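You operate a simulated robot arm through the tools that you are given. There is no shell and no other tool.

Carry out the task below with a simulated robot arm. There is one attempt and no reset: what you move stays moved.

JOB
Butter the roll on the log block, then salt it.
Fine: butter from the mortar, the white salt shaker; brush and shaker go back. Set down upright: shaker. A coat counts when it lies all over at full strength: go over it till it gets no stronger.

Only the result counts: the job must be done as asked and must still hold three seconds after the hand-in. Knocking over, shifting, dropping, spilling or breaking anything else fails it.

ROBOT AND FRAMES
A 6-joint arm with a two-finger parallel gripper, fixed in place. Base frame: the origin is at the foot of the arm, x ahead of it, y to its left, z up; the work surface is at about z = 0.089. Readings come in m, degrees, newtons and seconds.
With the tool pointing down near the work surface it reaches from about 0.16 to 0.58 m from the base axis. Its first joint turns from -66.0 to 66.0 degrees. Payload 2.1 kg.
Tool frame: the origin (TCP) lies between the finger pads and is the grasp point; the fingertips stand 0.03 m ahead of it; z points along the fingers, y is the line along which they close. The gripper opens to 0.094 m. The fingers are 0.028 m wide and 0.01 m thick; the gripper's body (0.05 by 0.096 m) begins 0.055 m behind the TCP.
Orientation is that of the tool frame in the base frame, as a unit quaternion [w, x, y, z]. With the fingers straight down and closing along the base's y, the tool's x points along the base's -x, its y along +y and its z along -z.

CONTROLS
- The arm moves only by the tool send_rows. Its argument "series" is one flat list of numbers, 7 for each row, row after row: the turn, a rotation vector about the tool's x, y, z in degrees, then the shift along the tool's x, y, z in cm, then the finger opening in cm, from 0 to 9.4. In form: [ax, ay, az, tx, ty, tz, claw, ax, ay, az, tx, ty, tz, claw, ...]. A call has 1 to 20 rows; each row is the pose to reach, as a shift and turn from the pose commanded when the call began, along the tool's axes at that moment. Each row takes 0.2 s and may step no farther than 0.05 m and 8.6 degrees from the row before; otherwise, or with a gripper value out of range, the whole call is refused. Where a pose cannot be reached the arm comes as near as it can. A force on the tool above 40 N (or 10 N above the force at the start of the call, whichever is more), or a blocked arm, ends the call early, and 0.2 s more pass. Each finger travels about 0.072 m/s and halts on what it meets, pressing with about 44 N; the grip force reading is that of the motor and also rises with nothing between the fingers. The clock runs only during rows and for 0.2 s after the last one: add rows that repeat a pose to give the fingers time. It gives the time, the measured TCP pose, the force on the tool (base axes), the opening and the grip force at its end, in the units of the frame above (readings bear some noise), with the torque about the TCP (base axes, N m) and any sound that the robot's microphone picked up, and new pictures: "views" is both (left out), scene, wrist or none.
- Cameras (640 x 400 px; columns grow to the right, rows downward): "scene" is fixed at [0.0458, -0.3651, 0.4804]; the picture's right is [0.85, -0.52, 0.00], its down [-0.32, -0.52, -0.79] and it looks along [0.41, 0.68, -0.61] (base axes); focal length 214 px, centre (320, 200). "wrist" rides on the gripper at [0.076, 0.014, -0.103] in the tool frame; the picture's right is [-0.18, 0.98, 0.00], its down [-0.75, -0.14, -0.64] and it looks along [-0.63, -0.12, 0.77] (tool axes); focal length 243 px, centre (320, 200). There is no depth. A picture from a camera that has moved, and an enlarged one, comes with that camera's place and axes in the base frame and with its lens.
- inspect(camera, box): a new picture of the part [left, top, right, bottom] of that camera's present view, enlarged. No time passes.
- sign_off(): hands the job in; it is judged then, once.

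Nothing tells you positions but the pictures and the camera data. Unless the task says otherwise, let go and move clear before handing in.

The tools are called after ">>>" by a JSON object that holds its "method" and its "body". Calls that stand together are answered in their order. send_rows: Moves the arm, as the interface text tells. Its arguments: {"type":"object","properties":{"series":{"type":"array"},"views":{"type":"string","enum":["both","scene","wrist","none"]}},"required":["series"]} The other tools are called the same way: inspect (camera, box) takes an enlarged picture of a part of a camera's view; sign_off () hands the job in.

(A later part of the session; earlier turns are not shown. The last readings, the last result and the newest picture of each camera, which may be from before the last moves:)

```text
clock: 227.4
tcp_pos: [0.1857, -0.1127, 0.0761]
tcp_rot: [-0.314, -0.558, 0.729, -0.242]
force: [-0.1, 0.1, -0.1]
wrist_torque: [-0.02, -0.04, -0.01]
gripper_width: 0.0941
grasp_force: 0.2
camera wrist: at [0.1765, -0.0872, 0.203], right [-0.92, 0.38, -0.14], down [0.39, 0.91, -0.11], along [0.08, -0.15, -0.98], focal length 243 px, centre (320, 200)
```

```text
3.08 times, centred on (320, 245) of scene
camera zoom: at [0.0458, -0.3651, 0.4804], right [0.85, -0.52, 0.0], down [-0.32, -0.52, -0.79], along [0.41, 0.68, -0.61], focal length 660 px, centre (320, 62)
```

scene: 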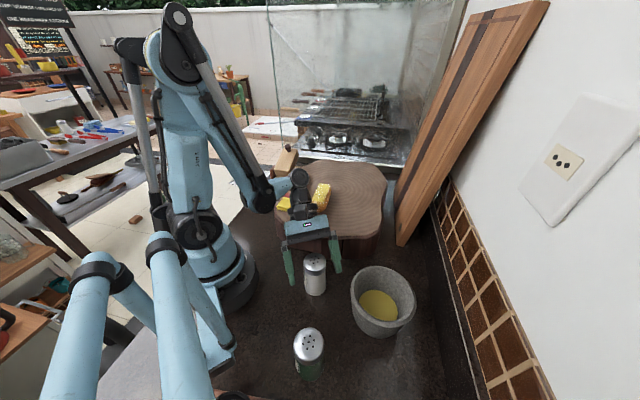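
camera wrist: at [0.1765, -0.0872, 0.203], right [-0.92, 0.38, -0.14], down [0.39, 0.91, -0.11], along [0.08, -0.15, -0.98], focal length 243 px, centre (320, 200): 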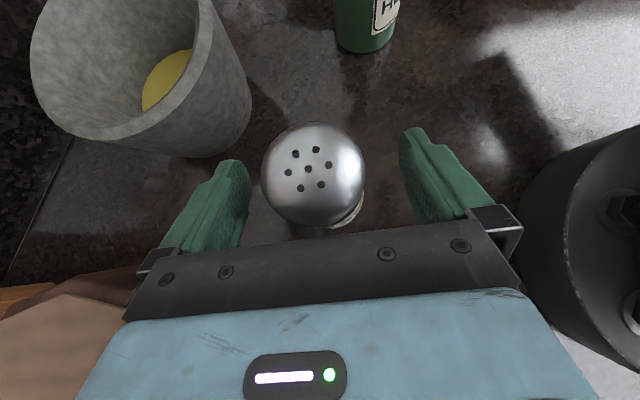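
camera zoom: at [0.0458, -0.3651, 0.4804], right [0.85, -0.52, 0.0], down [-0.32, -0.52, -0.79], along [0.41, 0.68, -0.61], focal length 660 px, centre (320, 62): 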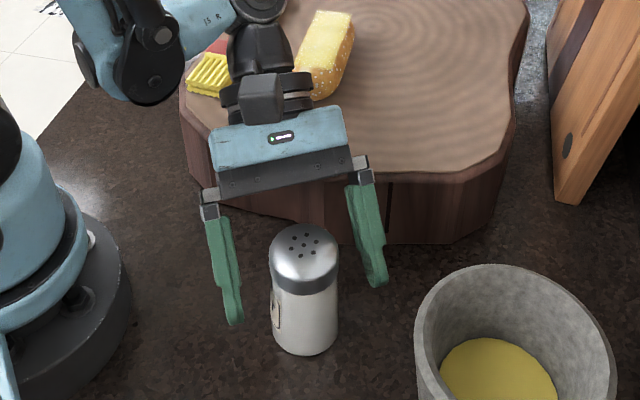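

The shaker stands upright exactly where it was. I rise straight up clear of it.

>>> {"method": "send_rows", "body": {"series": [0, 0, 0, 1.46, 0, -1.37, 9.4, 0, 0, 0, 4.0, 0, -3.77, 9.4, 0, 0, 0, 6.92, 0, -6.51, 9.4, 0, 0, 0, 10.19, 0, -9.59, 9.4, 0, 0, 0, 13.4, 0, -12.6, 9.4, 0, 0, 0, 13.4, 0, -12.6, 9.4], "views": "none"}}

>>> {"method": "send_rows", "body": {"series": [5.66, 0, -5.33, -1.57, -0.1, -1.67, 9.4, 11.32, 0, -10.66, -3.15, -0.19, -3.35, 8.0, 16.99, 0, -15.98, -4.72, -0.29, -5.02, 6.0, 22.65, 0, -21.31, -6.3, -0.38, -6.69, 5.0, 28.31, 0, -26.64, -7.87, -0.48, -8.37, 4.0, 33.97, 0, -31.97, -9.44, -0.57, -10.04, 4.0, 39.64, 0, -37.29, -11.02, -0.67, -11.71, 4.0, 45.3, 0, -42.62, -12.59, -0.76, -13.38, 4.0, 50.96, 0, -47.95, -14.17, -0.85, -15.06, 4.0, 50.96, 0, -47.95, -14.17, -0.85, -15.06, 4.0], "views": "both"}}

```text
clock: 228.8
tcp_pos: [0.1856, -0.1139, 0.2613]
tcp_rot: [-0.314, -0.559, 0.728, -0.243]
force: [0.4, 0.6, -0.6]
wrist_torque: [0.01, -0.01, 0.03]
gripper_width: 0.0939
grasp_force: 0.0
```

```text
clock: 231.0
tcp_pos: [0.2448, 0.0865, 0.261]
tcp_rot: [0.119, 0.875, -0.276, 0.38]
force: [0.0, -0.2, -0.2]
wrist_torque: [0.0, 0.0, -0.02]
gripper_width: 0.0398
grasp_force: 0.0
camera wrist: at [0.2185, 0.0862, 0.3868], right [-0.67, -0.73, -0.14], down [-0.73, 0.68, -0.11], along [0.17, 0.02, -0.98], focal length 243 px, centre (320, 200)
```

scene: 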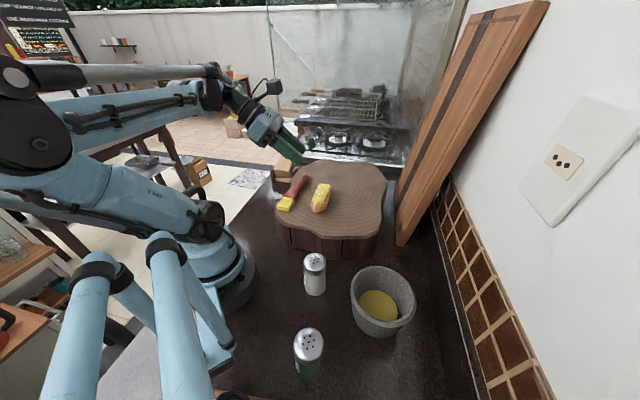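
wrist: 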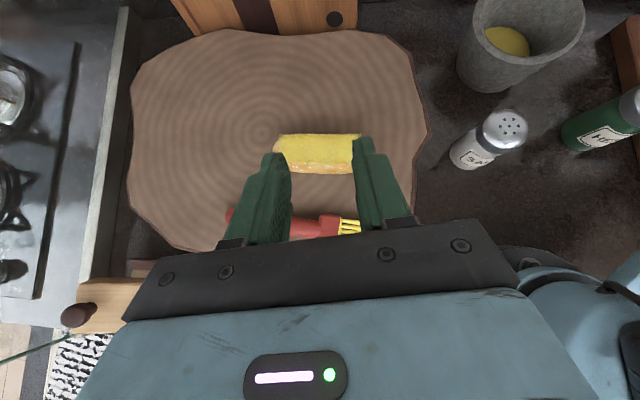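

The roll is visible from straight above. I zoom in to judge butter and salt.

>>> {"method": "inspect", "body": {"camera": "wrist", "box": [265, 115, 375, 185]}}

>>> {"method": "inspect", "body": {"camera": "scene", "box": [305, 175, 340, 215]}}

>>> {"method": "inspect", "body": {"camera": "scene", "box": [260, 140, 380, 390]}}

```text
5.71 times, centred on (320, 150) of wrist
camera zoom: at [0.2185, 0.0862, 0.3868], right [-0.67, -0.73, -0.14], down [-0.73, 0.68, -0.11], along [0.17, 0.02, -0.98], focal length 1386 px, centre (320, 486)
```

zoom: 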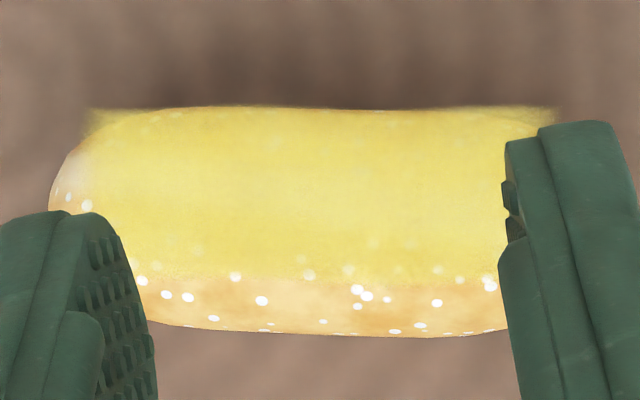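

```text
10.00 times, centred on (322, 195) of scene
camera zoom: at [0.0458, -0.3651, 0.4804], right [0.85, -0.52, 0.0], down [-0.32, -0.52, -0.79], along [0.41, 0.68, -0.61], focal length 2145 px, centre (295, 250)
```

zoom: 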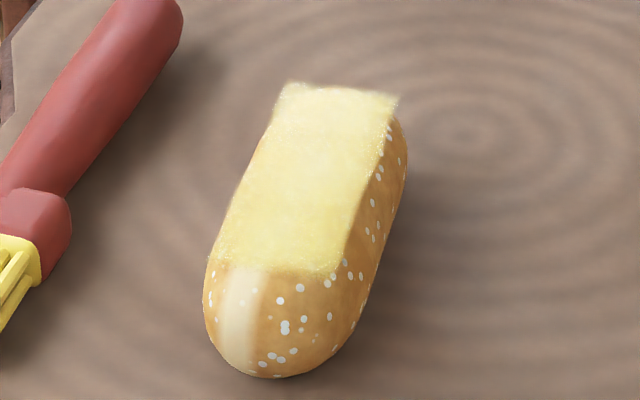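

```text
1.60 times, centred on (320, 265) of scene
camera zoom: at [0.0458, -0.3651, 0.4804], right [0.85, -0.52, 0.0], down [-0.32, -0.52, -0.79], along [0.41, 0.68, -0.61], focal length 343 px, centre (320, 96)
```

zoom: 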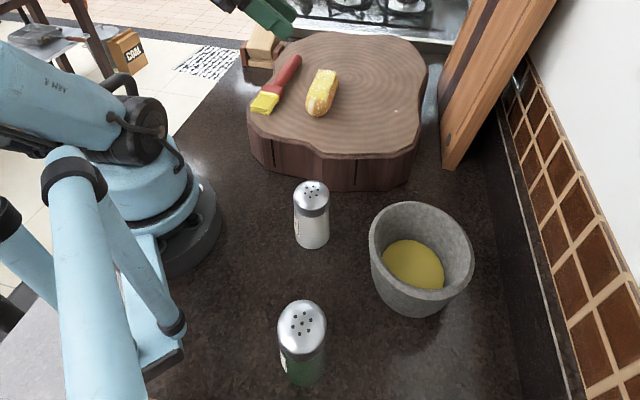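

The butter sheet is opaque in the middle; grains shimmer through faintly near the +side edge. I look closer at both edges.

>>> {"method": "inspect", "body": {"camera": "wrist", "box": [275, 128, 320, 180]}}

>>> {"method": "inspect", "body": {"camera": "wrist", "box": [315, 128, 360, 180]}}

```text
7.69 times, centred on (298, 154) of wrist
camera zoom: at [0.2185, 0.0862, 0.3868], right [-0.67, -0.73, -0.14], down [-0.73, 0.68, -0.11], along [0.17, 0.02, -0.98], focal length 1866 px, centre (493, 554)
```

zoom: 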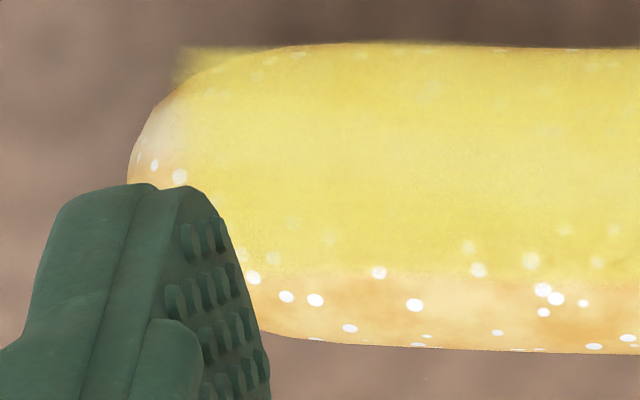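

```text
7.69 times, centred on (338, 154) of wrist
camera zoom: at [0.2185, 0.0862, 0.3868], right [-0.67, -0.73, -0.14], down [-0.73, 0.68, -0.11], along [0.17, 0.02, -0.98], focal length 1866 px, centre (185, 554)
```

zoom: 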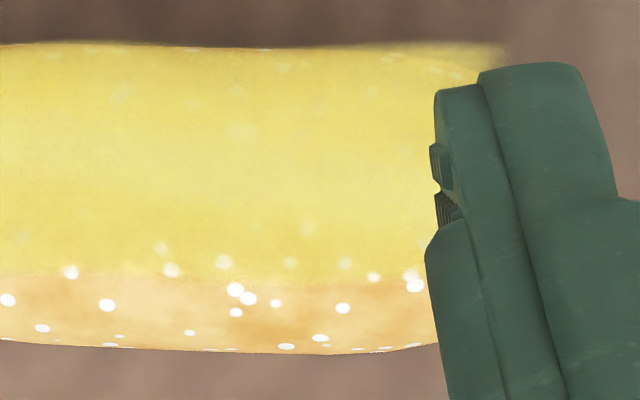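

The coat fades a little toward the +side edge, so I'll give that edge more butter and then salt once more on top. First I bring the hand back to vertical and over the brush.

>>> {"method": "send_rows", "body": {"series": [0, -7.83, 0, 0, 0, 0, 5.6, 0, -15.67, 0, 0, 0, 0, 5.6, 0, -23.5, 0, 0, 0, 0, 5.6, 0, -31.33, 0, 0, 0, 0, 5.6, 0, -39.17, 0, 0, 0, 0, 5.6, 0, -47, 0, 0, 0, 0, 5.6, 0, -47, 0, 0, 0, 0, 5.6], "views": "none"}}

>>> {"method": "send_rows", "body": {"series": [0, 0, 8.23, -0.11, -0.38, 0.38, 5.6, 0, 0, 16.46, -0.21, -0.76, 0.77, 5.6, 0, 0, 24.69, -0.32, -1.14, 1.15, 5.6, 0, 0, 32.92, -0.43, -1.52, 1.54, 5.6, 0, 0, 41.15, -0.53, -1.9, 1.92, 5.6, 0, 0, 49.38, -0.64, -2.28, 2.31, 5.6, 0, 0, 57.62, -0.75, -2.67, 2.69, 5.6, 0, 0, 65.85, -0.86, -3.05, 3.08, 5.6, 0, 0, 74.08, -0.96, -3.43, 3.46, 5.6, 0, 0, 82.31, -1.07, -3.81, 3.85, 5.6, 0, 0, 90.54, -1.18, -4.19, 4.23, 5.6, 0, 0, 98.77, -1.28, -4.57, 4.62, 5.6, 0, 0, 107, -1.39, -4.95, 5.0, 5.6, 0, 0, 107, -1.39, -4.95, 5.0, 5.6], "views": "wrist"}}

>>> {"method": "inspect", "body": {"camera": "wrist", "box": [220, 0, 420, 200]}}

```text
clock: 232.6
tcp_pos: [0.2467, 0.0847, 0.2603]
tcp_rot: [-0.001, 0.954, -0.3, -0.001]
force: [0.6, -0.7, -0.2]
wrist_torque: [-0.02, 0.0, 0.01]
gripper_width: 0.056
grasp_force: 0.1
```

```text
clock: 235.6
tcp_pos: [0.263, 0.1349, 0.209]
tcp_rot: [0.0, -0.324, 0.946, 0.001]
force: [0.4, 0.0, 0.9]
wrist_torque: [-0.01, 0.0, -0.03]
gripper_width: 0.056
grasp_force: 0.1
camera wrist: at [0.1947, 0.0986, 0.3136], right [-0.46, 0.89, 0.0], down [0.68, 0.35, 0.64], along [0.57, 0.3, -0.77], focal length 243 px, centre (320, 200)
```

wrist: 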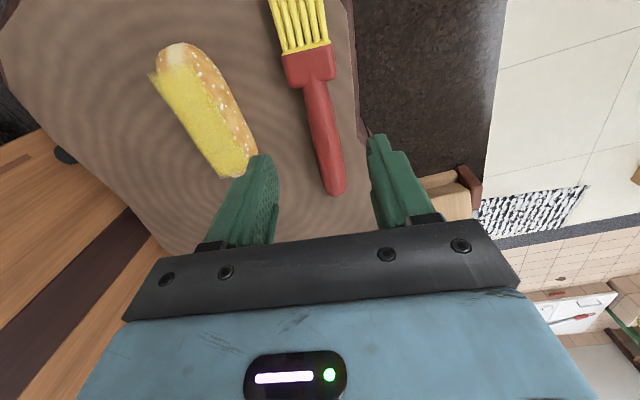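

```text
2.00 times, centred on (320, 100) of wrist
camera zoom: at [0.1947, 0.0986, 0.3136], right [-0.46, 0.89, 0.0], down [0.68, 0.35, 0.64], along [0.57, 0.3, -0.77], focal length 485 px, centre (320, 400)
```

zoom: 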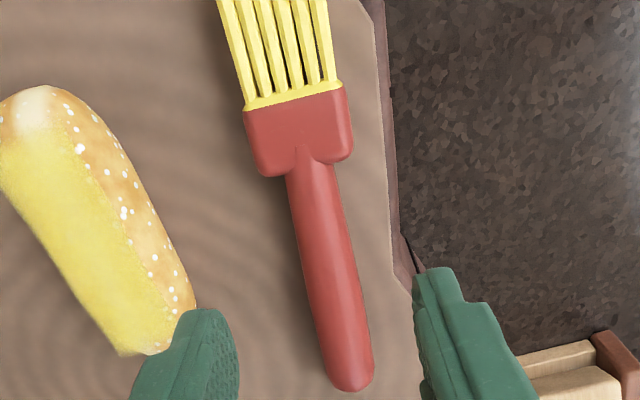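

The brush is well placed. I regrip it just behind the ferrule.

>>> {"method": "send_rows", "body": {"series": [0, 0, -1, 0.12, -0.05, 3.0, 5.4, 0, 0, -2, 0.24, -0.05, 6.0, 5.4, 0, 0, -2, 0.24, -0.05, 7.8, 5.4, 0, 0, -2, 0.24, -0.05, 8.85, 5.4, 0, 0, -2, 0.24, -0.05, 8.85, 5.4], "views": "wrist"}}

>>> {"method": "send_rows", "body": {"series": [0, 0, 0, 0, 0, 0, 3, 0, 0, 0, 0, 0, 0, 0.5, 0, 0, 0, 0, 0, 0, 0.5, 0, 0, 0, 0, 0, 0, 0.5, 0, 0, 0, 0, 0, -1.5, 0.5, 0, 0, 0, 0, 0, -3, 0.5, 0, 0, 0, 0, 0, -3, 0.5], "views": "both"}}

```text
clock: 236.8
tcp_pos: [0.2617, 0.1341, 0.1202]
tcp_rot: [0.0, -0.343, 0.939, 0.001]
force: [-0.2, 0.2, -0.1]
wrist_torque: [-0.01, -0.01, 0.0]
gripper_width: 0.0541
grasp_force: 0.1
camera wrist: at [0.1938, 0.0947, 0.2248], right [-0.49, 0.87, 0.0], down [0.67, 0.37, 0.64], along [0.56, 0.32, -0.77], focal length 243 px, centre (320, 200)
```

wrist: 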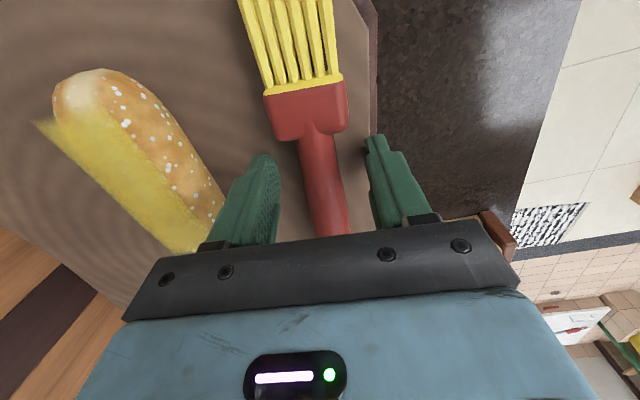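

```text
clock: 238.4
tcp_pos: [0.2616, 0.1335, 0.1501]
tcp_rot: [-0.001, -0.342, 0.94, 0.001]
force: [0.5, 0.2, -0.6]
wrist_torque: [0.03, 0.01, -0.03]
gripper_width: 0.0221
grasp_force: 44.0
camera wrist: at [0.1946, 0.0947, 0.254], right [-0.49, 0.87, 0.0], down [0.67, 0.37, 0.64], along [0.56, 0.32, -0.77], focal length 243 px, centre (320, 200)
```

scene: 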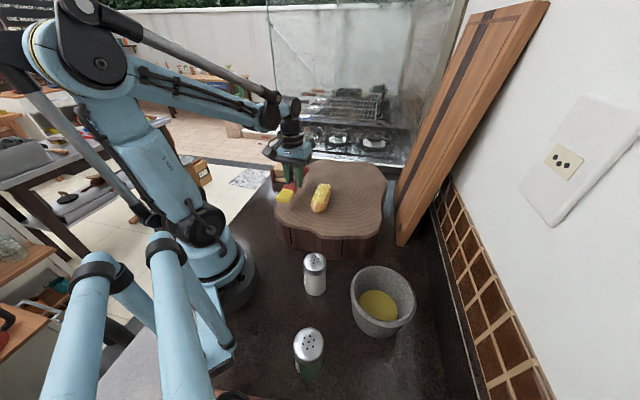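
wrist: 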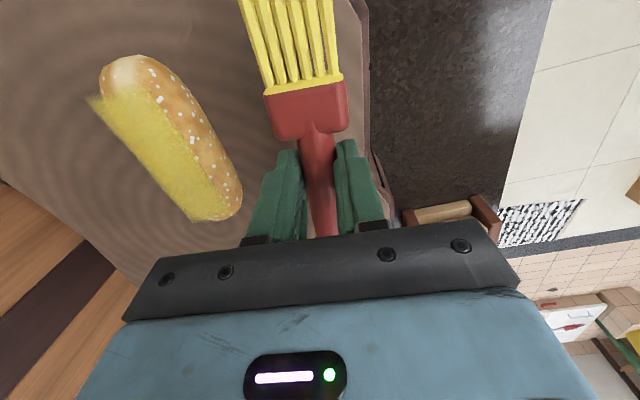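

Gripped well. I recomputed the butter sheet's centre as (0.307, 0.054), so my earlier +side lanes were a bit short of the edge. I move to a lane 1.4 cm to the +side at the near end.

>>> {"method": "send_rows", "body": {"series": [0, 0, 0, 0, 0, -4.5, 0.5, 0, 0, 0, 0, 0, -8.5, 0.5, 0, -7.5, 0, 0.5, -1.28, -8.5, 0.5, 0, -15, 0, 0.99, -2.57, -8.5, 0.5, 0, -22.5, 0, 1.49, -3.85, -8.5, 0.5, 0, -30, 0, 1.98, -5.13, -8.5, 0.5, 0, -37.5, 0, 2.48, -6.42, -8.5, 0.5, 0, -45, 0, 2.97, -7.7, -8.5, 0.5, 0, -45, 0, 2.97, -7.7, -8.5, 0.5], "views": "none"}}

>>> {"method": "send_rows", "body": {"series": [-1.5, 0, -1.5, 0.65, 0, 0.65, 0.5, -3.04, 0, -3.04, 1.31, 0, 1.31, 0.5, -3.04, 0, -3.04, 1.31, 0, 1.31, 0.5], "views": "none"}}

>>> {"method": "inspect", "body": {"camera": "scene", "box": [300, 160, 345, 220]}}

```text
clock: 240.4
tcp_pos: [0.2873, 0.0556, 0.2348]
tcp_rot: [0.36, -0.315, 0.868, 0.132]
force: [-0.5, 0.2, 0.3]
wrist_torque: [0.0, -0.01, 0.03]
gripper_width: 0.0221
grasp_force: 43.6
```

```text
clock: 241.2
tcp_pos: [0.2865, 0.054, 0.2172]
tcp_rot: [0.354, -0.348, 0.856, 0.145]
force: [-0.7, 0.7, -0.3]
wrist_torque: [0.01, 0.01, -0.01]
gripper_width: 0.0219
grasp_force: 44.0
```

```text
6.67 times, centred on (322, 190) of scene
camera zoom: at [0.0458, -0.3651, 0.4804], right [0.85, -0.52, 0.0], down [-0.32, -0.52, -0.79], along [0.41, 0.68, -0.61], focal length 1430 px, centre (303, 267)
```

zoom: 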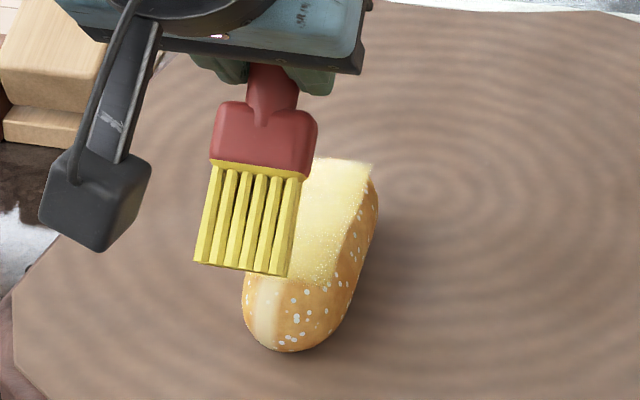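

>>> {"method": "send_rows", "body": {"series": [0, 0, 0, -1.41, 0, 1.41, 0.5, 0, 0, 0, -2.33, 0, 3.32, 0.5, 0, 0, 0, -2.33, 0, 3.32, 0.5], "views": "none"}}

>>> {"method": "send_rows", "body": {"series": [0, 0, 0, 0.14, 0, 0.14, 0.5, 0, 0, 0, 0.14, 0, 0.14, 0.5], "views": "none"}}

```text
clock: 242.0
tcp_pos: [0.3151, 0.0823, 0.2101]
tcp_rot: [0.354, -0.348, 0.856, 0.145]
force: [0.0, 0.0, 0.1]
wrist_torque: [-0.04, 0.01, 0.01]
gripper_width: 0.0221
grasp_force: 44.2
```

```text
clock: 242.6
tcp_pos: [0.3144, 0.0816, 0.2077]
tcp_rot: [0.354, -0.348, 0.856, 0.145]
force: [-0.2, 0.0, -1.1]
wrist_torque: [0.02, -0.01, 0.03]
gripper_width: 0.0221
grasp_force: 44.0
```

>>> {"method": "send_rows", "body": {"series": [0, 0, 0, 0.11, 0, 0.11, 0.5, 0, 0, 0, 0.11, 0, 0.11, 0.5], "views": "none"}}

```text
clock: 243.2
tcp_pos: [0.3159, 0.082, 0.2062]
tcp_rot: [0.355, -0.347, 0.856, 0.145]
force: [-0.5, 0.7, 1.0]
wrist_torque: [-0.1, 0.06, 0.01]
gripper_width: 0.0221
grasp_force: 43.9
```

Light contact found. Now a full pull stroke along this edge lane with a slight press.

>>> {"method": "send_rows", "body": {"series": [0, 0, 0, -0.85, 0, -0.85, 0.5, 0, 0, 0, 2.05, 0, -3.75, 0.5, 0, 0, 0, 2.92, 0, -2.88, 0.5, 0, 0, 0, 2.37, 0, -2.3, 0.5, 0, 0, 0, 1.8, 0, -1.73, 0.5, 0, 0, 0, 1.24, 0, -1.17, 0.5, 0, 0, 0, 0.67, 0, -0.6, 0.5, 0, 0, 0, 0.11, 0, -0.03, 0.5], "views": "none"}}

>>> {"method": "inspect", "body": {"camera": "scene", "box": [300, 160, 345, 220]}}

```text
clock: 245.0
tcp_pos: [0.3165, 0.0807, 0.2083]
tcp_rot: [0.354, -0.348, 0.856, 0.145]
force: [-2.0, -1.8, 7.0]
wrist_torque: [-0.39, 0.28, -0.05]
gripper_width: 0.0217
grasp_force: 43.6
```

```text
6.67 times, centred on (322, 190) of scene
camera zoom: at [0.0457, -0.3651, 0.4804], right [0.85, -0.52, 0.0], down [-0.32, -0.52, -0.79], along [0.41, 0.68, -0.61], focal length 1430 px, centre (303, 267)
```

zoom: 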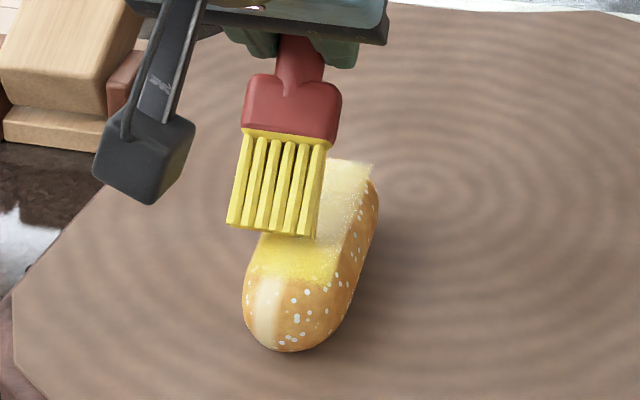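

Good contact and the edge is filling in; the roll stays put. I continue to the far end.

>>> {"method": "send_rows", "body": {"series": [0, 0, 0, -0.56, 0, 0.57, 0.5, 0, 0, 0, -1.12, 0, 1.15, 0.5, 0, 0, 0, -1.68, 0, 1.72, 0.5, 0, 0, 0, -2.23, 0, 2.29, 0.5, 0, 0, 0, -2.79, 0, 2.87, 0.5, 0, 0, 0, -3.32, 0, 3.46, 0.5, 0, 0, 0, -3.85, 0, 4.07, 0.5, 0, 0, 0, -5.8, 0, 2.4, 0.5], "views": "none"}}

>>> {"method": "inspect", "body": {"camera": "scene", "box": [305, 175, 340, 215]}}

```text
clock: 246.8
tcp_pos: [0.3552, 0.1221, 0.23]
tcp_rot: [0.354, -0.348, 0.856, 0.145]
force: [-0.7, -0.9, -0.2]
wrist_torque: [-0.03, 0.03, -0.01]
gripper_width: 0.022
grasp_force: 43.9
```

```text
10.00 times, centred on (322, 195) of scene
camera zoom: at [0.0458, -0.3651, 0.4804], right [0.85, -0.52, 0.0], down [-0.32, -0.52, -0.79], along [0.41, 0.68, -0.61], focal length 2145 px, centre (295, 250)
```

zoom: 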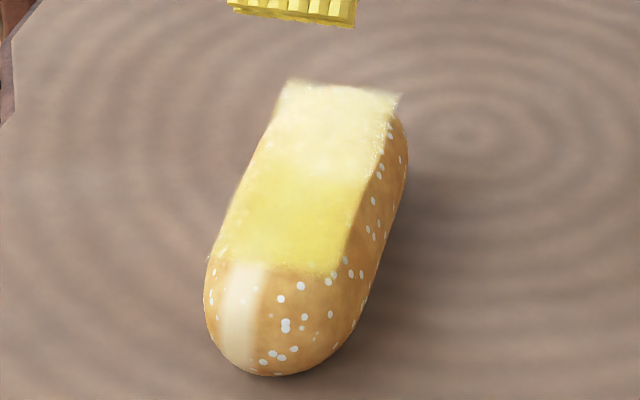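

Better. One more stroke on the same lane, slightly lower to keep contact.

>>> {"method": "send_rows", "body": {"series": [0, 0, 0, 3.46, 0, -3.46, 0.5, 0, 0, 0, 6.86, 0, -6.86, 0.5, 0, 0, 0, 8.06, 0, -5.94, 0.5, 0, 0, 0, 8.73, 0, -5.27, 0.5, 0, 0, 0, 8.17, 0, -4.69, 0.5, 0, 0, 0, 7.62, 0, -4.11, 0.5, 0, 0, 0, 7.07, 0, -3.54, 0.5, 0, 0, 0, 6.51, 0, -2.96, 0.5, 0, 0, 0, 5.95, 0, -2.39, 0.5], "views": "none"}}

```text
clock: 248.8
tcp_pos: [0.3151, 0.0802, 0.2056]
tcp_rot: [0.353, -0.348, 0.856, 0.146]
force: [0.8, 0.3, -0.5]
wrist_torque: [0.03, 0.02, 0.01]
gripper_width: 0.0219
grasp_force: 43.5
```

>>> {"method": "send_rows", "body": {"series": [0, 0, 0, 0.11, 0, 0.11, 0.5, 0, 0, 0, 0.11, 0, 0.11, 0.5], "views": "none"}}

```text
clock: 249.4
tcp_pos: [0.3151, 0.0809, 0.2043]
tcp_rot: [0.354, -0.347, 0.856, 0.146]
force: [0.1, 0.6, 8.0]
wrist_torque: [-0.34, 0.15, 0.05]
gripper_width: 0.0218
grasp_force: 43.4
```

>>> {"method": "send_rows", "body": {"series": [0, 0, 0, -0.71, 0, -0.71, 0.5, 0, 0, 0, 2.19, 0, -3.61, 0.5, 0, 0, 0, 2.87, 0, -2.93, 0.5, 0, 0, 0, 2.31, 0, -2.35, 0.5, 0, 0, 0, 1.75, 0, -1.78, 0.5, 0, 0, 0, 1.19, 0, -1.21, 0.5, 0, 0, 0, 0.64, 0, -0.64, 0.5, 0, 0, 0, 0.08, 0, -0.06, 0.5, 0, 0, 0, -0.48, 0, 0.51, 0.5, 0, 0, 0, -1.04, 0, 1.08, 0.5, 0, 0, 0, -1.6, 0, 1.65, 0.5, 0, 0, 0, -2.16, 0, 2.23, 0.5, 0, 0, 0, -2.71, 0, 2.81, 0.5, 0, 0, 0, -3.24, 0, 3.4, 0.5, 0, 0, 0, -3.78, 0, 4.0, 0.5, 0, 0, 0, -5.73, 0, 2.33, 0.5], "views": "none"}}

>>> {"method": "inspect", "body": {"camera": "scene", "box": [305, 175, 340, 215]}}

```text
clock: 252.8
tcp_pos: [0.3546, 0.1205, 0.2263]
tcp_rot: [0.353, -0.349, 0.856, 0.146]
force: [-0.5, -0.6, -1.1]
wrist_torque: [0.03, 0.0, -0.04]
gripper_width: 0.0219
grasp_force: 44.3
```

```text
10.00 times, centred on (322, 195) of scene
camera zoom: at [0.0458, -0.3651, 0.4804], right [0.85, -0.52, 0.0], down [-0.32, -0.52, -0.79], along [0.41, 0.68, -0.61], focal length 2145 px, centre (295, 250)
```

zoom: 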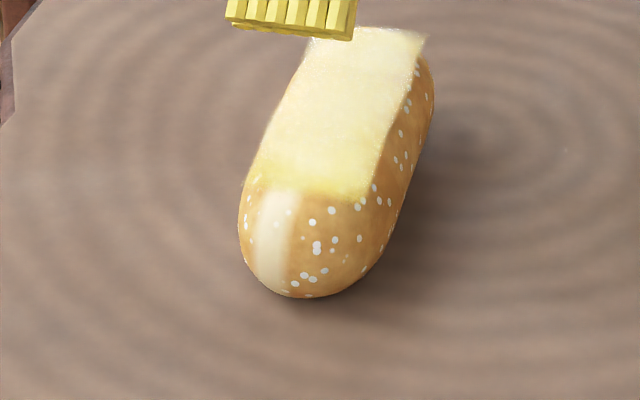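

The roll slid about 3.5 cm along with the brush again, so I'll have to nudge it back. First I check the coat from above on the way to putting the brush down.

>>> {"method": "send_rows", "body": {"series": [0, 7.5, 0, -0.4, 1.23, -1.8, 0.5, 0, 15, 0, 0.18, 2.45, -2.57, 0.5, 0, 22.5, 0, 0.77, 3.68, -3.34, 0.5, 0, 30, 0, 1.35, 4.9, -4.1, 0.5, 0, 37.5, 0, 1.94, 6.13, -4.87, 0.5, 0, 45, 0, 2.52, 7.35, -5.64, 0.5, 0, 45, 0, 2.52, 7.35, -5.64, 0.5], "views": "wrist"}}

>>> {"method": "inspect", "body": {"camera": "wrist", "box": [150, 20, 280, 170]}}

```text
clock: 254.4
tcp_pos: [0.2627, 0.1324, 0.2499]
tcp_rot: [-0.001, -0.376, 0.927, 0.0]
force: [0.7, -0.9, -1.2]
wrist_torque: [0.01, 0.0, -0.03]
gripper_width: 0.0222
grasp_force: 44.5
camera wrist: at [0.1988, 0.0893, 0.3544], right [-0.55, 0.83, 0.0], down [0.64, 0.42, 0.64], along [0.53, 0.36, -0.77], focal length 243 px, centre (320, 200)
```

wrist: 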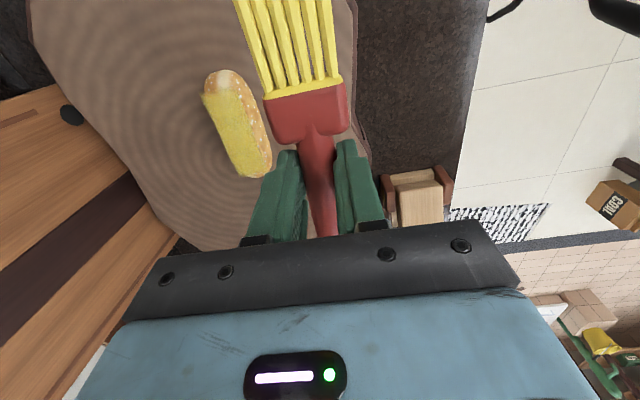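

```text
2.67 times, centred on (215, 95) of wrist
camera zoom: at [0.1988, 0.0893, 0.3544], right [-0.55, 0.83, 0.0], down [0.64, 0.42, 0.64], along [0.53, 0.36, -0.77], focal length 647 px, centre (600, 480)
```

zoom: 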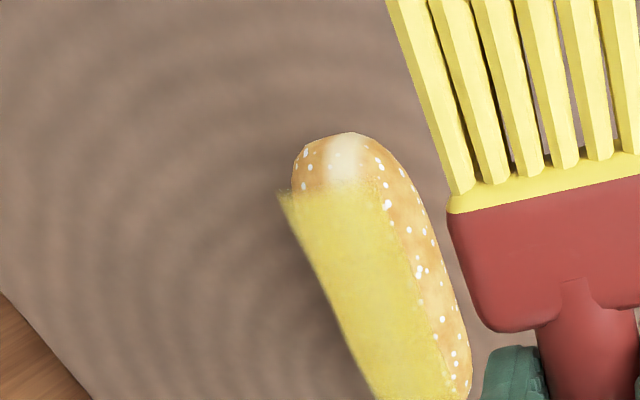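

The +side edge is now crisp and strong. I put the brush back at its place again.

>>> {"method": "send_rows", "body": {"series": [0, -1.5, 3, 0.3, 0.17, 3.0, 0.5, 0, -3, 5.9, 0.58, 0.35, 6.5, 0.5, 0, -3, 5.9, 0.58, 0.35, 10.0, 0.5, 0, -3, 5.9, 0.58, 0.35, 11.8, 0.5, 0, -3, 5.9, 0.58, 0.35, 11.8, 0.5], "views": "none"}}

>>> {"method": "send_rows", "body": {"series": [0, 0, 0, 0.02, 0, 0.4, 0.5, 0, 0, 0, 0.02, 0, 0.4, 0.5], "views": "none"}}

>>> {"method": "inspect", "body": {"camera": "scene", "box": [260, 145, 340, 220]}}

```text
clock: 255.6
tcp_pos: [0.2574, 0.1318, 0.1334]
tcp_rot: [0.024, -0.329, 0.944, 0.011]
force: [0.5, 0.5, -0.9]
wrist_torque: [-0.04, 0.01, -0.02]
gripper_width: 0.0219
grasp_force: 43.9
```

```text
clock: 256.2
tcp_pos: [0.2573, 0.1321, 0.1292]
tcp_rot: [0.024, -0.329, 0.944, 0.011]
force: [0.1, 0.3, -0.9]
wrist_torque: [0.0, -0.03, 0.0]
gripper_width: 0.0217
grasp_force: 44.2
```

```text
5.33 times, centred on (300, 182) of scene
camera zoom: at [0.0458, -0.3651, 0.4804], right [0.85, -0.52, 0.0], down [-0.32, -0.52, -0.79], along [0.41, 0.68, -0.61], focal length 1144 px, centre (427, 293)
```

zoom: 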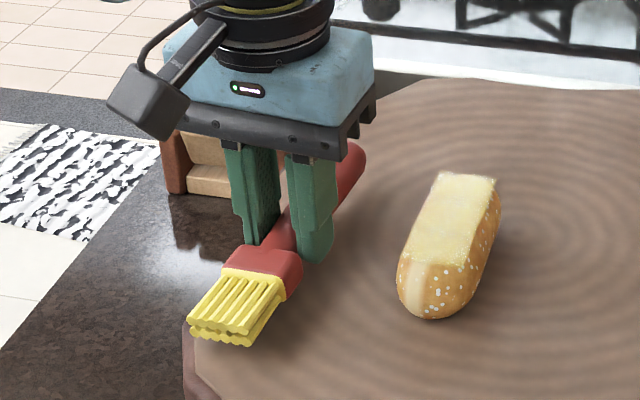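

>>> {"method": "send_rows", "body": {"series": [0, 0, 0, 0.02, 0, 0.4, 0.5, 0, 0, 0, 0.02, 0, 0.4, 0.5], "views": "none"}}

```text
clock: 256.8
tcp_pos: [0.2578, 0.1315, 0.123]
tcp_rot: [0.024, -0.329, 0.944, 0.011]
force: [0.3, 0.1, -0.7]
wrist_torque: [-0.01, -0.01, -0.01]
gripper_width: 0.0217
grasp_force: 44.1
```

>>> {"method": "send_rows", "body": {"series": [0, 0, 0, 0.01, 0, 0.22, 0.5, 0, 0, 0, 0.01, 0, 0.22, 0.5], "views": "none"}}

```text
clock: 257.4
tcp_pos: [0.2577, 0.1325, 0.1216]
tcp_rot: [0.024, -0.329, 0.944, 0.011]
force: [-0.5, -0.6, 9.3]
wrist_torque: [-0.16, 0.47, 0.03]
gripper_width: 0.0217
grasp_force: 44.3
```

Contact with the log. I release the brush.

>>> {"method": "send_rows", "body": {"series": [0, 0, 0, 0, 0, 0, 2.4, 0, 0, 0, 0, 0, 0, 3.2, 0, 0, 0, 0, 0, 0, 5.4, 0, 0, 0, 0, 0, 0, 5.4], "views": "none"}}

>>> {"method": "inspect", "body": {"camera": "scene", "box": [260, 145, 340, 220]}}

```text
clock: 258.4
tcp_pos: [0.2578, 0.1306, 0.1222]
tcp_rot: [0.024, -0.328, 0.944, 0.011]
force: [-0.1, 0.0, -0.8]
wrist_torque: [-0.01, -0.01, 0.01]
gripper_width: 0.0542
grasp_force: 0.1
```

```text
5.33 times, centred on (300, 182) of scene
camera zoom: at [0.0458, -0.3651, 0.4804], right [0.85, -0.52, 0.0], down [-0.32, -0.52, -0.79], along [0.41, 0.68, -0.61], focal length 1144 px, centre (427, 293)
```

zoom: 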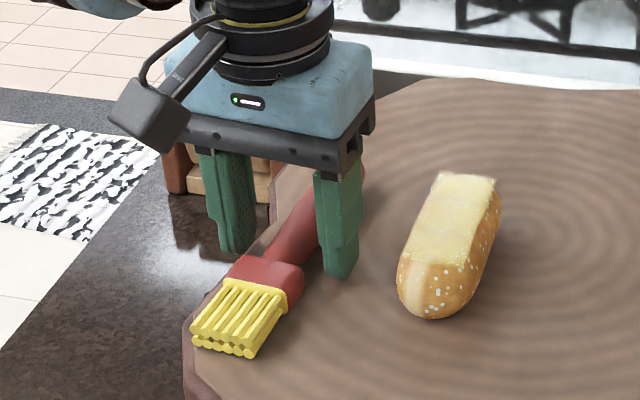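

The brush is back. Now I nudge the roll back again: I go behind its far end with the fingers 3.6 cm apart as a cradle.

>>> {"method": "send_rows", "body": {"series": [0, 0, 0, -0.22, 0, -4.2, 5.4, 0, 1.5, 0, -0.44, 0, -8.49, 5.4, 0, 3, -1.7, -3.24, -1.95, -8.49, 4.6, 0, 3, -3.4, -6.05, -3.89, -8.49, 3.6, 0, 3, -5.0, -8.85, -5.84, -8.49, 3.6, 0, 3, -6.7, -11.66, -7.78, -8.49, 3.6, 0, 3, -6.7, -11.66, -7.78, -8.49, 3.6], "views": "wrist"}}

```text
clock: 260.0
tcp_pos: [0.3926, 0.1398, 0.2127]
tcp_rot: [0.0, -0.383, 0.924, 0.001]
force: [0.0, 0.3, -0.5]
wrist_torque: [-0.02, 0.0, -0.04]
gripper_width: 0.0361
grasp_force: 0.0
camera wrist: at [0.3283, 0.0943, 0.3174], right [-0.57, 0.82, 0.0], down [0.63, 0.43, 0.64], along [0.53, 0.36, -0.77], focal length 243 px, centre (320, 200)
```

wrist: 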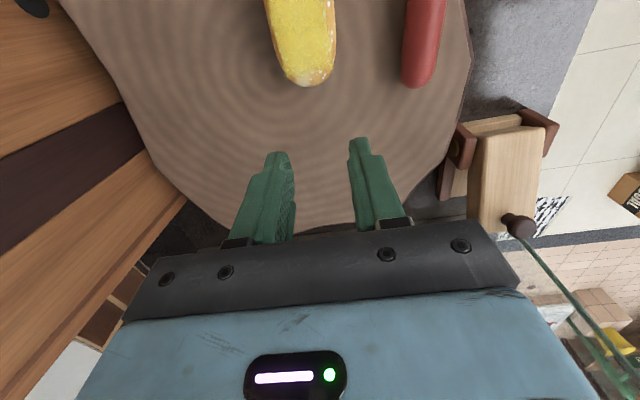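

I check the coat's far end and align the cradle with the roll's end, which lies slightly to the left.

>>> {"method": "inspect", "body": {"camera": "wrist", "box": [250, 0, 350, 100]}}

>>> {"method": "send_rows", "body": {"series": [0, 0, 0, 0, -0.8, 3.0, 3.6, 0, 0, 0, 0, -0.8, 6.0, 3.6, 0, 0, 0, 0, -0.8, 8.6, 3.6, 0, 0, 0, 0, -0.8, 8.6, 3.6], "views": "wrist"}}

```text
4.00 times, centred on (300, 50) of wrist
camera zoom: at [0.3283, 0.0943, 0.3174], right [-0.57, 0.82, 0.0], down [0.63, 0.43, 0.64], along [0.53, 0.36, -0.77], focal length 970 px, centre (400, 800)
```

zoom: 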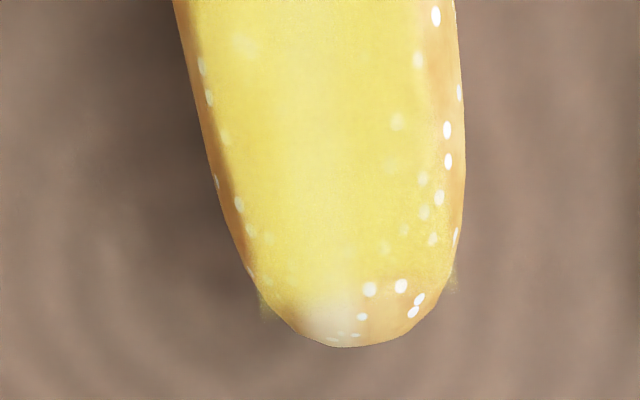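

```text
clock: 261.0
tcp_pos: [0.3971, 0.1333, 0.125]
tcp_rot: [-0.001, -0.383, 0.924, 0.0]
force: [0.7, 0.1, -0.1]
wrist_torque: [0.0, 0.01, -0.04]
gripper_width: 0.036
grasp_force: 0.0
camera wrist: at [0.3342, 0.0903, 0.2298], right [-0.57, 0.82, 0.0], down [0.63, 0.43, 0.64], along [0.53, 0.36, -0.77], focal length 243 px, centre (320, 200)
```

wrist: 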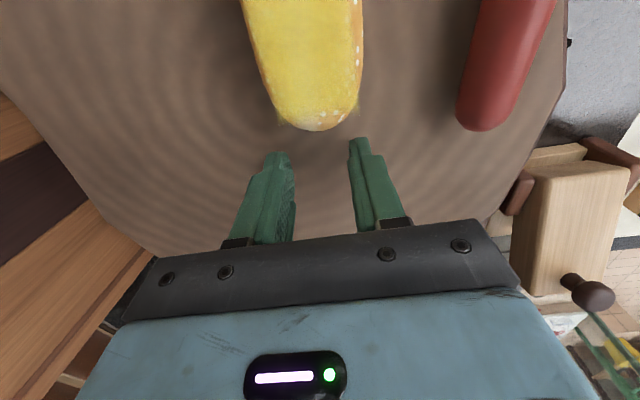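

The far +side quarter still lets grains shine through, because in the last stroke the roll moved along with the brush there. I'll give that part two short contact strokes before pushing the roll back. First I return to the brush.

>>> {"method": "send_rows", "body": {"series": [0, 0, 0, -0.5, 0, -4.2, 3.6, 0, 0, 0, 0, 0, -8.5, 4.5, 0, 0, 1.5, 2.4, 2.45, -8.5, 5.6, 0, 0, 3.0, 4.8, 4.9, -8.5, 5.6, 0, 0, 4.5, 7.2, 7.35, -8.5, 5.6, 0, 0, 6, 9.57, 9.81, -8.5, 5.6, 0, 0, 6, 9.57, 9.81, -8.5, 5.6], "views": "wrist"}}

>>> {"method": "inspect", "body": {"camera": "wrist", "box": [220, 0, 420, 200]}}

```text
clock: 262.6
tcp_pos: [0.2618, 0.1362, 0.2103]
tcp_rot: [-0.001, -0.335, 0.942, 0.001]
force: [-0.4, 0.3, -0.2]
wrist_torque: [-0.02, -0.03, 0.0]
gripper_width: 0.056
grasp_force: 0.1
camera wrist: at [0.1937, 0.098, 0.3153], right [-0.48, 0.88, 0.0], down [0.67, 0.36, 0.64], along [0.56, 0.31, -0.77], focal length 243 px, centre (320, 200)
```

wrist: 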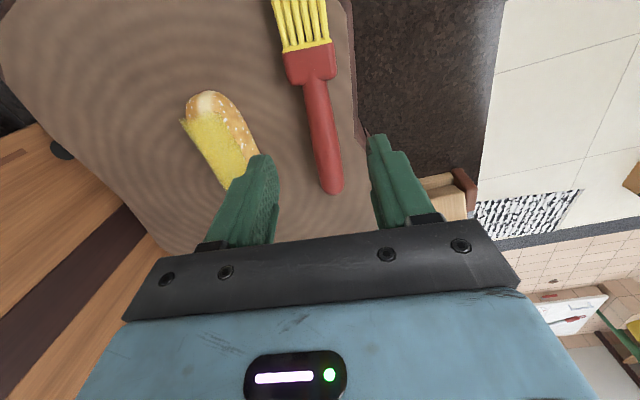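

```text
2.00 times, centred on (320, 100) of wrist
camera zoom: at [0.1937, 0.098, 0.3153], right [-0.48, 0.88, 0.0], down [0.67, 0.36, 0.64], along [0.56, 0.31, -0.77], focal length 485 px, centre (320, 400)
```

zoom: 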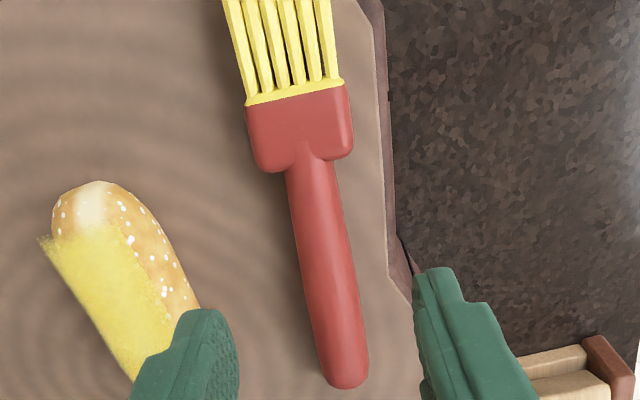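

>>> {"method": "send_rows", "body": {"series": [0, 0, 0.5, 0.2, -0.07, 3.0, 5.4, 0, 0, 0.5, 0.45, -0.07, 6.0, 5.4, 0, 0, 0.5, 0.45, -0.07, 8.0, 5.4, 0, 0, 0.5, 0.45, -0.07, 9.0, 5.4, 0, 0, 0.5, 0.45, -0.07, 9.0, 5.4], "views": "none"}}

>>> {"method": "send_rows", "body": {"series": [0, 0, 0, 0, 0, 0, 3, 0, 0, 0, 0, 0, 0, 0.5, 0, 0, 0, 0, 0, 0, 0.5, 0, 0, 0, 0, 0, 0, 0.5, 0, 0, 0, 0, 0, -1.5, 0.5, 0, 0, 0, 0, 0, -3, 0.5, 0, 0, 0, 0, 0, -3, 0.5], "views": "wrist"}}

```text
clock: 263.8
tcp_pos: [0.2577, 0.1318, 0.1223]
tcp_rot: [-0.001, -0.33, 0.944, 0.001]
force: [-1.2, 0.1, 0.8]
wrist_torque: [0.0, 0.03, -0.01]
gripper_width: 0.0538
grasp_force: 0.1
```

```text
clock: 265.4
tcp_pos: [0.2576, 0.1335, 0.1527]
tcp_rot: [-0.001, -0.33, 0.944, 0.001]
force: [0.4, -0.3, -0.2]
wrist_torque: [0.03, 0.0, 0.0]
gripper_width: 0.0218
grasp_force: 44.2
camera wrist: at [0.1902, 0.0951, 0.2569], right [-0.47, 0.88, 0.0], down [0.68, 0.36, 0.64], along [0.57, 0.3, -0.77], focal length 243 px, centre (320, 200)
```

wrist: 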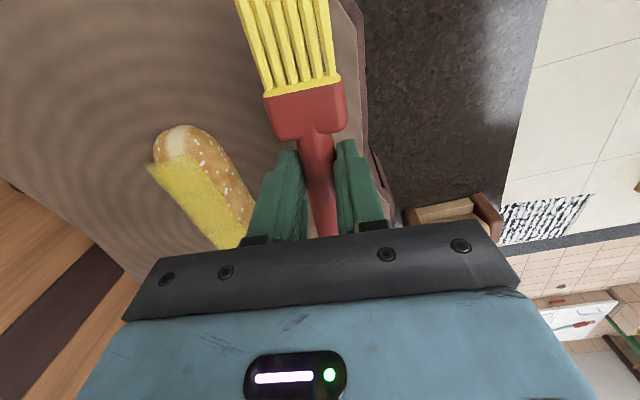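

Gripped. I move over the roll's +side lane at mid-length, turning the brush to the roll's axis.

>>> {"method": "send_rows", "body": {"series": [0, 0, 0, 0, 0, -4.5, 0.5, 0, 0, 0, 0, 0, -8, 0.5, 0, -7.5, 0, -0.81, -1.2, -8, 0.5, 0, -15, 0, -1.62, -2.4, -8, 0.5, 0, -22.5, 0, -2.43, -3.6, -8, 0.5, 0, -30, 0, -3.23, -4.8, -8, 0.5, 0, -37.5, 0, -4.04, -6.0, -8, 0.5, 0, -45, 0, -4.85, -7.2, -8, 0.5, 0, -45, 0, -4.85, -7.2, -8, 0.5], "views": "none"}}

>>> {"method": "send_rows", "body": {"series": [-2.3, 0, -2.3, 0.7, 0, 0.7, 0.5, -4.6, 0, -4.6, 1.41, 0, 1.41, 0.5, -4.6, 0, -4.6, 1.41, 0, 1.41, 0.5], "views": "none"}}

>>> {"method": "inspect", "body": {"camera": "scene", "box": [300, 150, 345, 210]}}

```text
clock: 267.4
tcp_pos: [0.3412, 0.106, 0.2305]
tcp_rot: [0.362, -0.305, 0.871, 0.128]
force: [0.3, -0.9, -1.3]
wrist_torque: [-0.02, 0.01, -0.02]
gripper_width: 0.0218
grasp_force: 44.1
```

```text
clock: 268.2
tcp_pos: [0.3419, 0.1055, 0.2111]
tcp_rot: [0.353, -0.354, 0.853, 0.148]
force: [0.0, -1.0, -0.4]
wrist_torque: [0.0, -0.01, -0.02]
gripper_width: 0.0216
grasp_force: 43.8
```

```text
6.67 times, centred on (322, 180) of scene
camera zoom: at [0.0458, -0.3651, 0.4804], right [0.85, -0.52, 0.0], down [-0.32, -0.52, -0.79], along [0.41, 0.68, -0.61], focal length 1430 px, centre (303, 333)
```

zoom: 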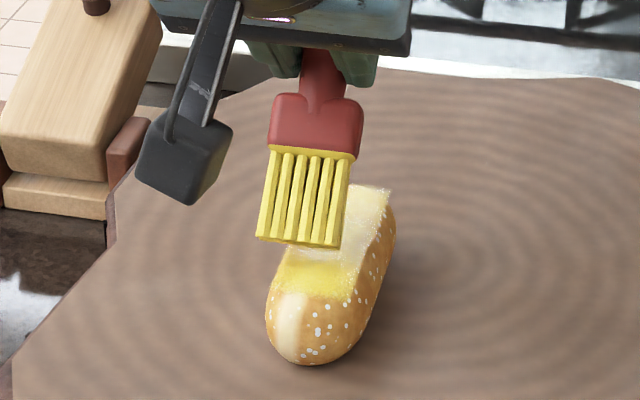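

>>> {"method": "send_rows", "body": {"series": [0, 0, 0, 0.28, 0, 0.28, 0.5, 0, 0, 0, 0.28, 0, 0.28, 0.5], "views": "none"}}

>>> {"method": "send_rows", "body": {"series": [0, 0, 0, 0.09, 0, 0.09, 0.5, 0, 0, 0, 0.09, 0, 0.09, 0.5], "views": "none"}}

```text
clock: 268.8
tcp_pos: [0.3418, 0.1065, 0.208]
tcp_rot: [0.353, -0.355, 0.853, 0.149]
force: [-0.2, 0.4, 4.2]
wrist_torque: [-0.14, 0.06, -0.01]
gripper_width: 0.0218
grasp_force: 44.7
```

```text
clock: 269.4
tcp_pos: [0.3421, 0.1053, 0.2072]
tcp_rot: [0.354, -0.354, 0.853, 0.148]
force: [0.7, 2.1, 14.5]
wrist_torque: [-0.36, 0.15, 0.02]
gripper_width: 0.022
grasp_force: 43.5
```

>>> {"method": "send_rows", "body": {"series": [0, 0, 0, -0.06, 0, -0.06, 0.5, 0, 0, 0, -0.63, 0, 0.5, 0.5, 0, 0, 0, -1.2, 0, 1.07, 0.5, 0, 0, 0, -1.75, 0, 1.64, 0.5, 0, 0, 0, -2.31, 0, 2.21, 0.5], "views": "none"}}

>>> {"method": "inspect", "body": {"camera": "scene", "box": [300, 150, 345, 210]}}

```text
clock: 270.6
tcp_pos: [0.3646, 0.1272, 0.2066]
tcp_rot: [0.353, -0.354, 0.853, 0.147]
force: [0.1, 0.0, -0.3]
wrist_torque: [0.05, 0.01, 0.02]
gripper_width: 0.022
grasp_force: 44.2
```

```text
6.67 times, centred on (322, 180) of scene
camera zoom: at [0.0458, -0.3651, 0.4804], right [0.85, -0.52, 0.0], down [-0.32, -0.52, -0.79], along [0.41, 0.68, -0.61], focal length 1430 px, centre (303, 333)
```

zoom: 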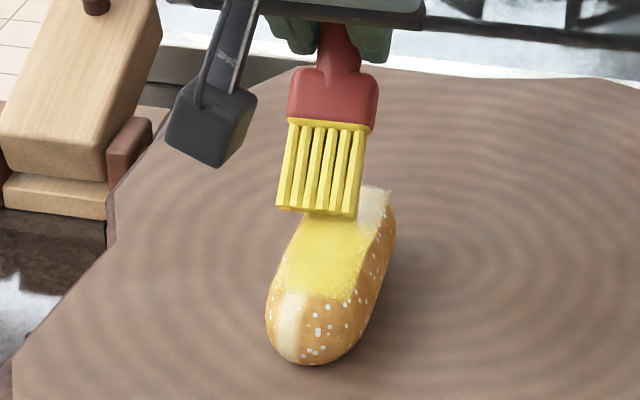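

>>> {"method": "send_rows", "body": {"series": [0, 0, 0, 0.09, 0, 0.09, 0.5, 0, 0, 0, -0.47, 0, 0.66, 0.5, 0, 0, 0, -1.02, 0, 1.24, 0.5], "views": "none"}}

>>> {"method": "send_rows", "body": {"series": [0, 0, 0, -0.54, 0, 0.6, 0.5, 0, 0, 0, -1.0, 0, 1.15, 0.5], "views": "none"}}

>>> {"method": "inspect", "body": {"camera": "scene", "box": [300, 150, 345, 210]}}

```text
clock: 271.4
tcp_pos: [0.3759, 0.1389, 0.2051]
tcp_rot: [0.353, -0.354, 0.853, 0.149]
force: [-2.9, -1.3, 13.5]
wrist_torque: [-0.62, 0.45, -0.03]
gripper_width: 0.0219
grasp_force: 44.3
```

```text
clock: 272.0
tcp_pos: [0.3858, 0.1502, 0.2039]
tcp_rot: [0.354, -0.353, 0.853, 0.148]
force: [-1.6, -0.5, 13.1]
wrist_torque: [-0.53, 0.38, -0.08]
gripper_width: 0.0218
grasp_force: 44.0
```

```text
6.67 times, centred on (322, 180) of scene
camera zoom: at [0.0457, -0.3651, 0.4804], right [0.85, -0.52, 0.0], down [-0.32, -0.52, -0.79], along [0.41, 0.68, -0.61], focal length 1430 px, centre (303, 333)
```

zoom: 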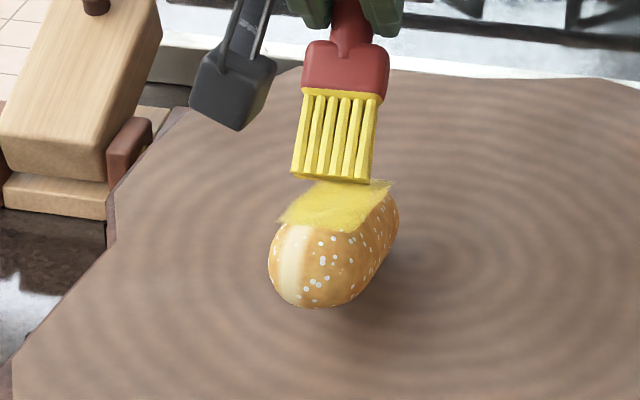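

The roll is tipping up under the pressure at its far end. I lift gently so it settles.

>>> {"method": "send_rows", "body": {"series": [0, 0, 0, -0.14, 0, -0.14, 0.5, 0, 0, 0, -0.35, 0, -0.35, 0.5, 0, 0, 0, -0.71, 0, -0.71, 0.5, 0, 0, 0, -1.2, 0, -1.2, 0.5, 0, 0, 0, -2.1, 0, -2.1, 0.5, 0, 0, 0, -2.1, 0, -2.1, 0.5], "views": "none"}}

>>> {"method": "inspect", "body": {"camera": "scene", "box": [300, 150, 345, 210]}}

```text
clock: 273.4
tcp_pos: [0.3866, 0.1506, 0.2333]
tcp_rot: [0.353, -0.354, 0.853, 0.148]
force: [-0.5, 0.4, 0.1]
wrist_torque: [0.01, -0.03, -0.01]
gripper_width: 0.0217
grasp_force: 43.8
```

```text
6.67 times, centred on (322, 180) of scene
camera zoom: at [0.0458, -0.3651, 0.4804], right [0.85, -0.52, 0.0], down [-0.32, -0.52, -0.79], along [0.41, 0.68, -0.61], focal length 1430 px, centre (303, 333)
```

zoom: 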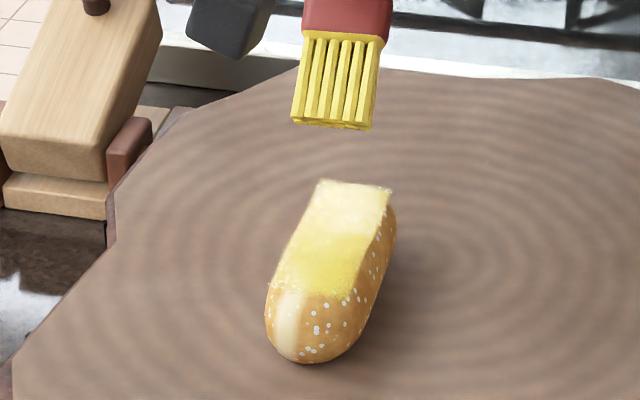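

It settled in place and the +side edge now looks crisp. One more light stroke over the far half, staying off the very end.

>>> {"method": "send_rows", "body": {"series": [0, 0, 0, 2.0, 0, -2.0, 0.5, 0, 0, 0, 4.03, 0, -4.03, 0.5, 0, 0, 0, 5.0, 0, -3.06, 0.5, 0, 0, 0, 5.9, 0, -2.16, 0.5, 0, 0, 0, 5.9, 0, -2.16, 0.5], "views": "none"}}

>>> {"method": "send_rows", "body": {"series": [0, 0, 0, 0.09, 0, 0.09, 0.5, 0, 0, 0, 0.09, 0, 0.09, 0.5], "views": "none"}}

```text
clock: 274.6
tcp_pos: [0.3457, 0.1105, 0.206]
tcp_rot: [0.353, -0.354, 0.854, 0.147]
force: [0.1, -0.6, 0.3]
wrist_torque: [-0.02, -0.01, 0.04]
gripper_width: 0.0218
grasp_force: 43.6
```

```text
clock: 275.2
tcp_pos: [0.3449, 0.1101, 0.2062]
tcp_rot: [0.353, -0.354, 0.853, 0.147]
force: [-0.3, 0.8, -0.5]
wrist_torque: [0.01, 0.0, -0.03]
gripper_width: 0.0218
grasp_force: 44.6
```

>>> {"method": "send_rows", "body": {"series": [0, 0, 0, 0.09, 0, 0.09, 0.5, 0, 0, 0, 0.09, 0, 0.09, 0.5], "views": "none"}}

```text
clock: 275.8
tcp_pos: [0.3461, 0.111, 0.2051]
tcp_rot: [0.353, -0.354, 0.853, 0.148]
force: [0.6, 0.4, 0.2]
wrist_torque: [-0.03, -0.02, -0.01]
gripper_width: 0.0216
grasp_force: 43.3
```

>>> {"method": "send_rows", "body": {"series": [0, 0, 0, 0.09, 0, 0.09, 0.5, 0, 0, 0, 0.09, 0, 0.09, 0.5], "views": "none"}}

```text
clock: 276.4
tcp_pos: [0.3459, 0.1107, 0.2028]
tcp_rot: [0.353, -0.354, 0.853, 0.149]
force: [0.0, -0.1, 3.5]
wrist_torque: [-0.08, 0.03, -0.05]
gripper_width: 0.0217
grasp_force: 44.6
```

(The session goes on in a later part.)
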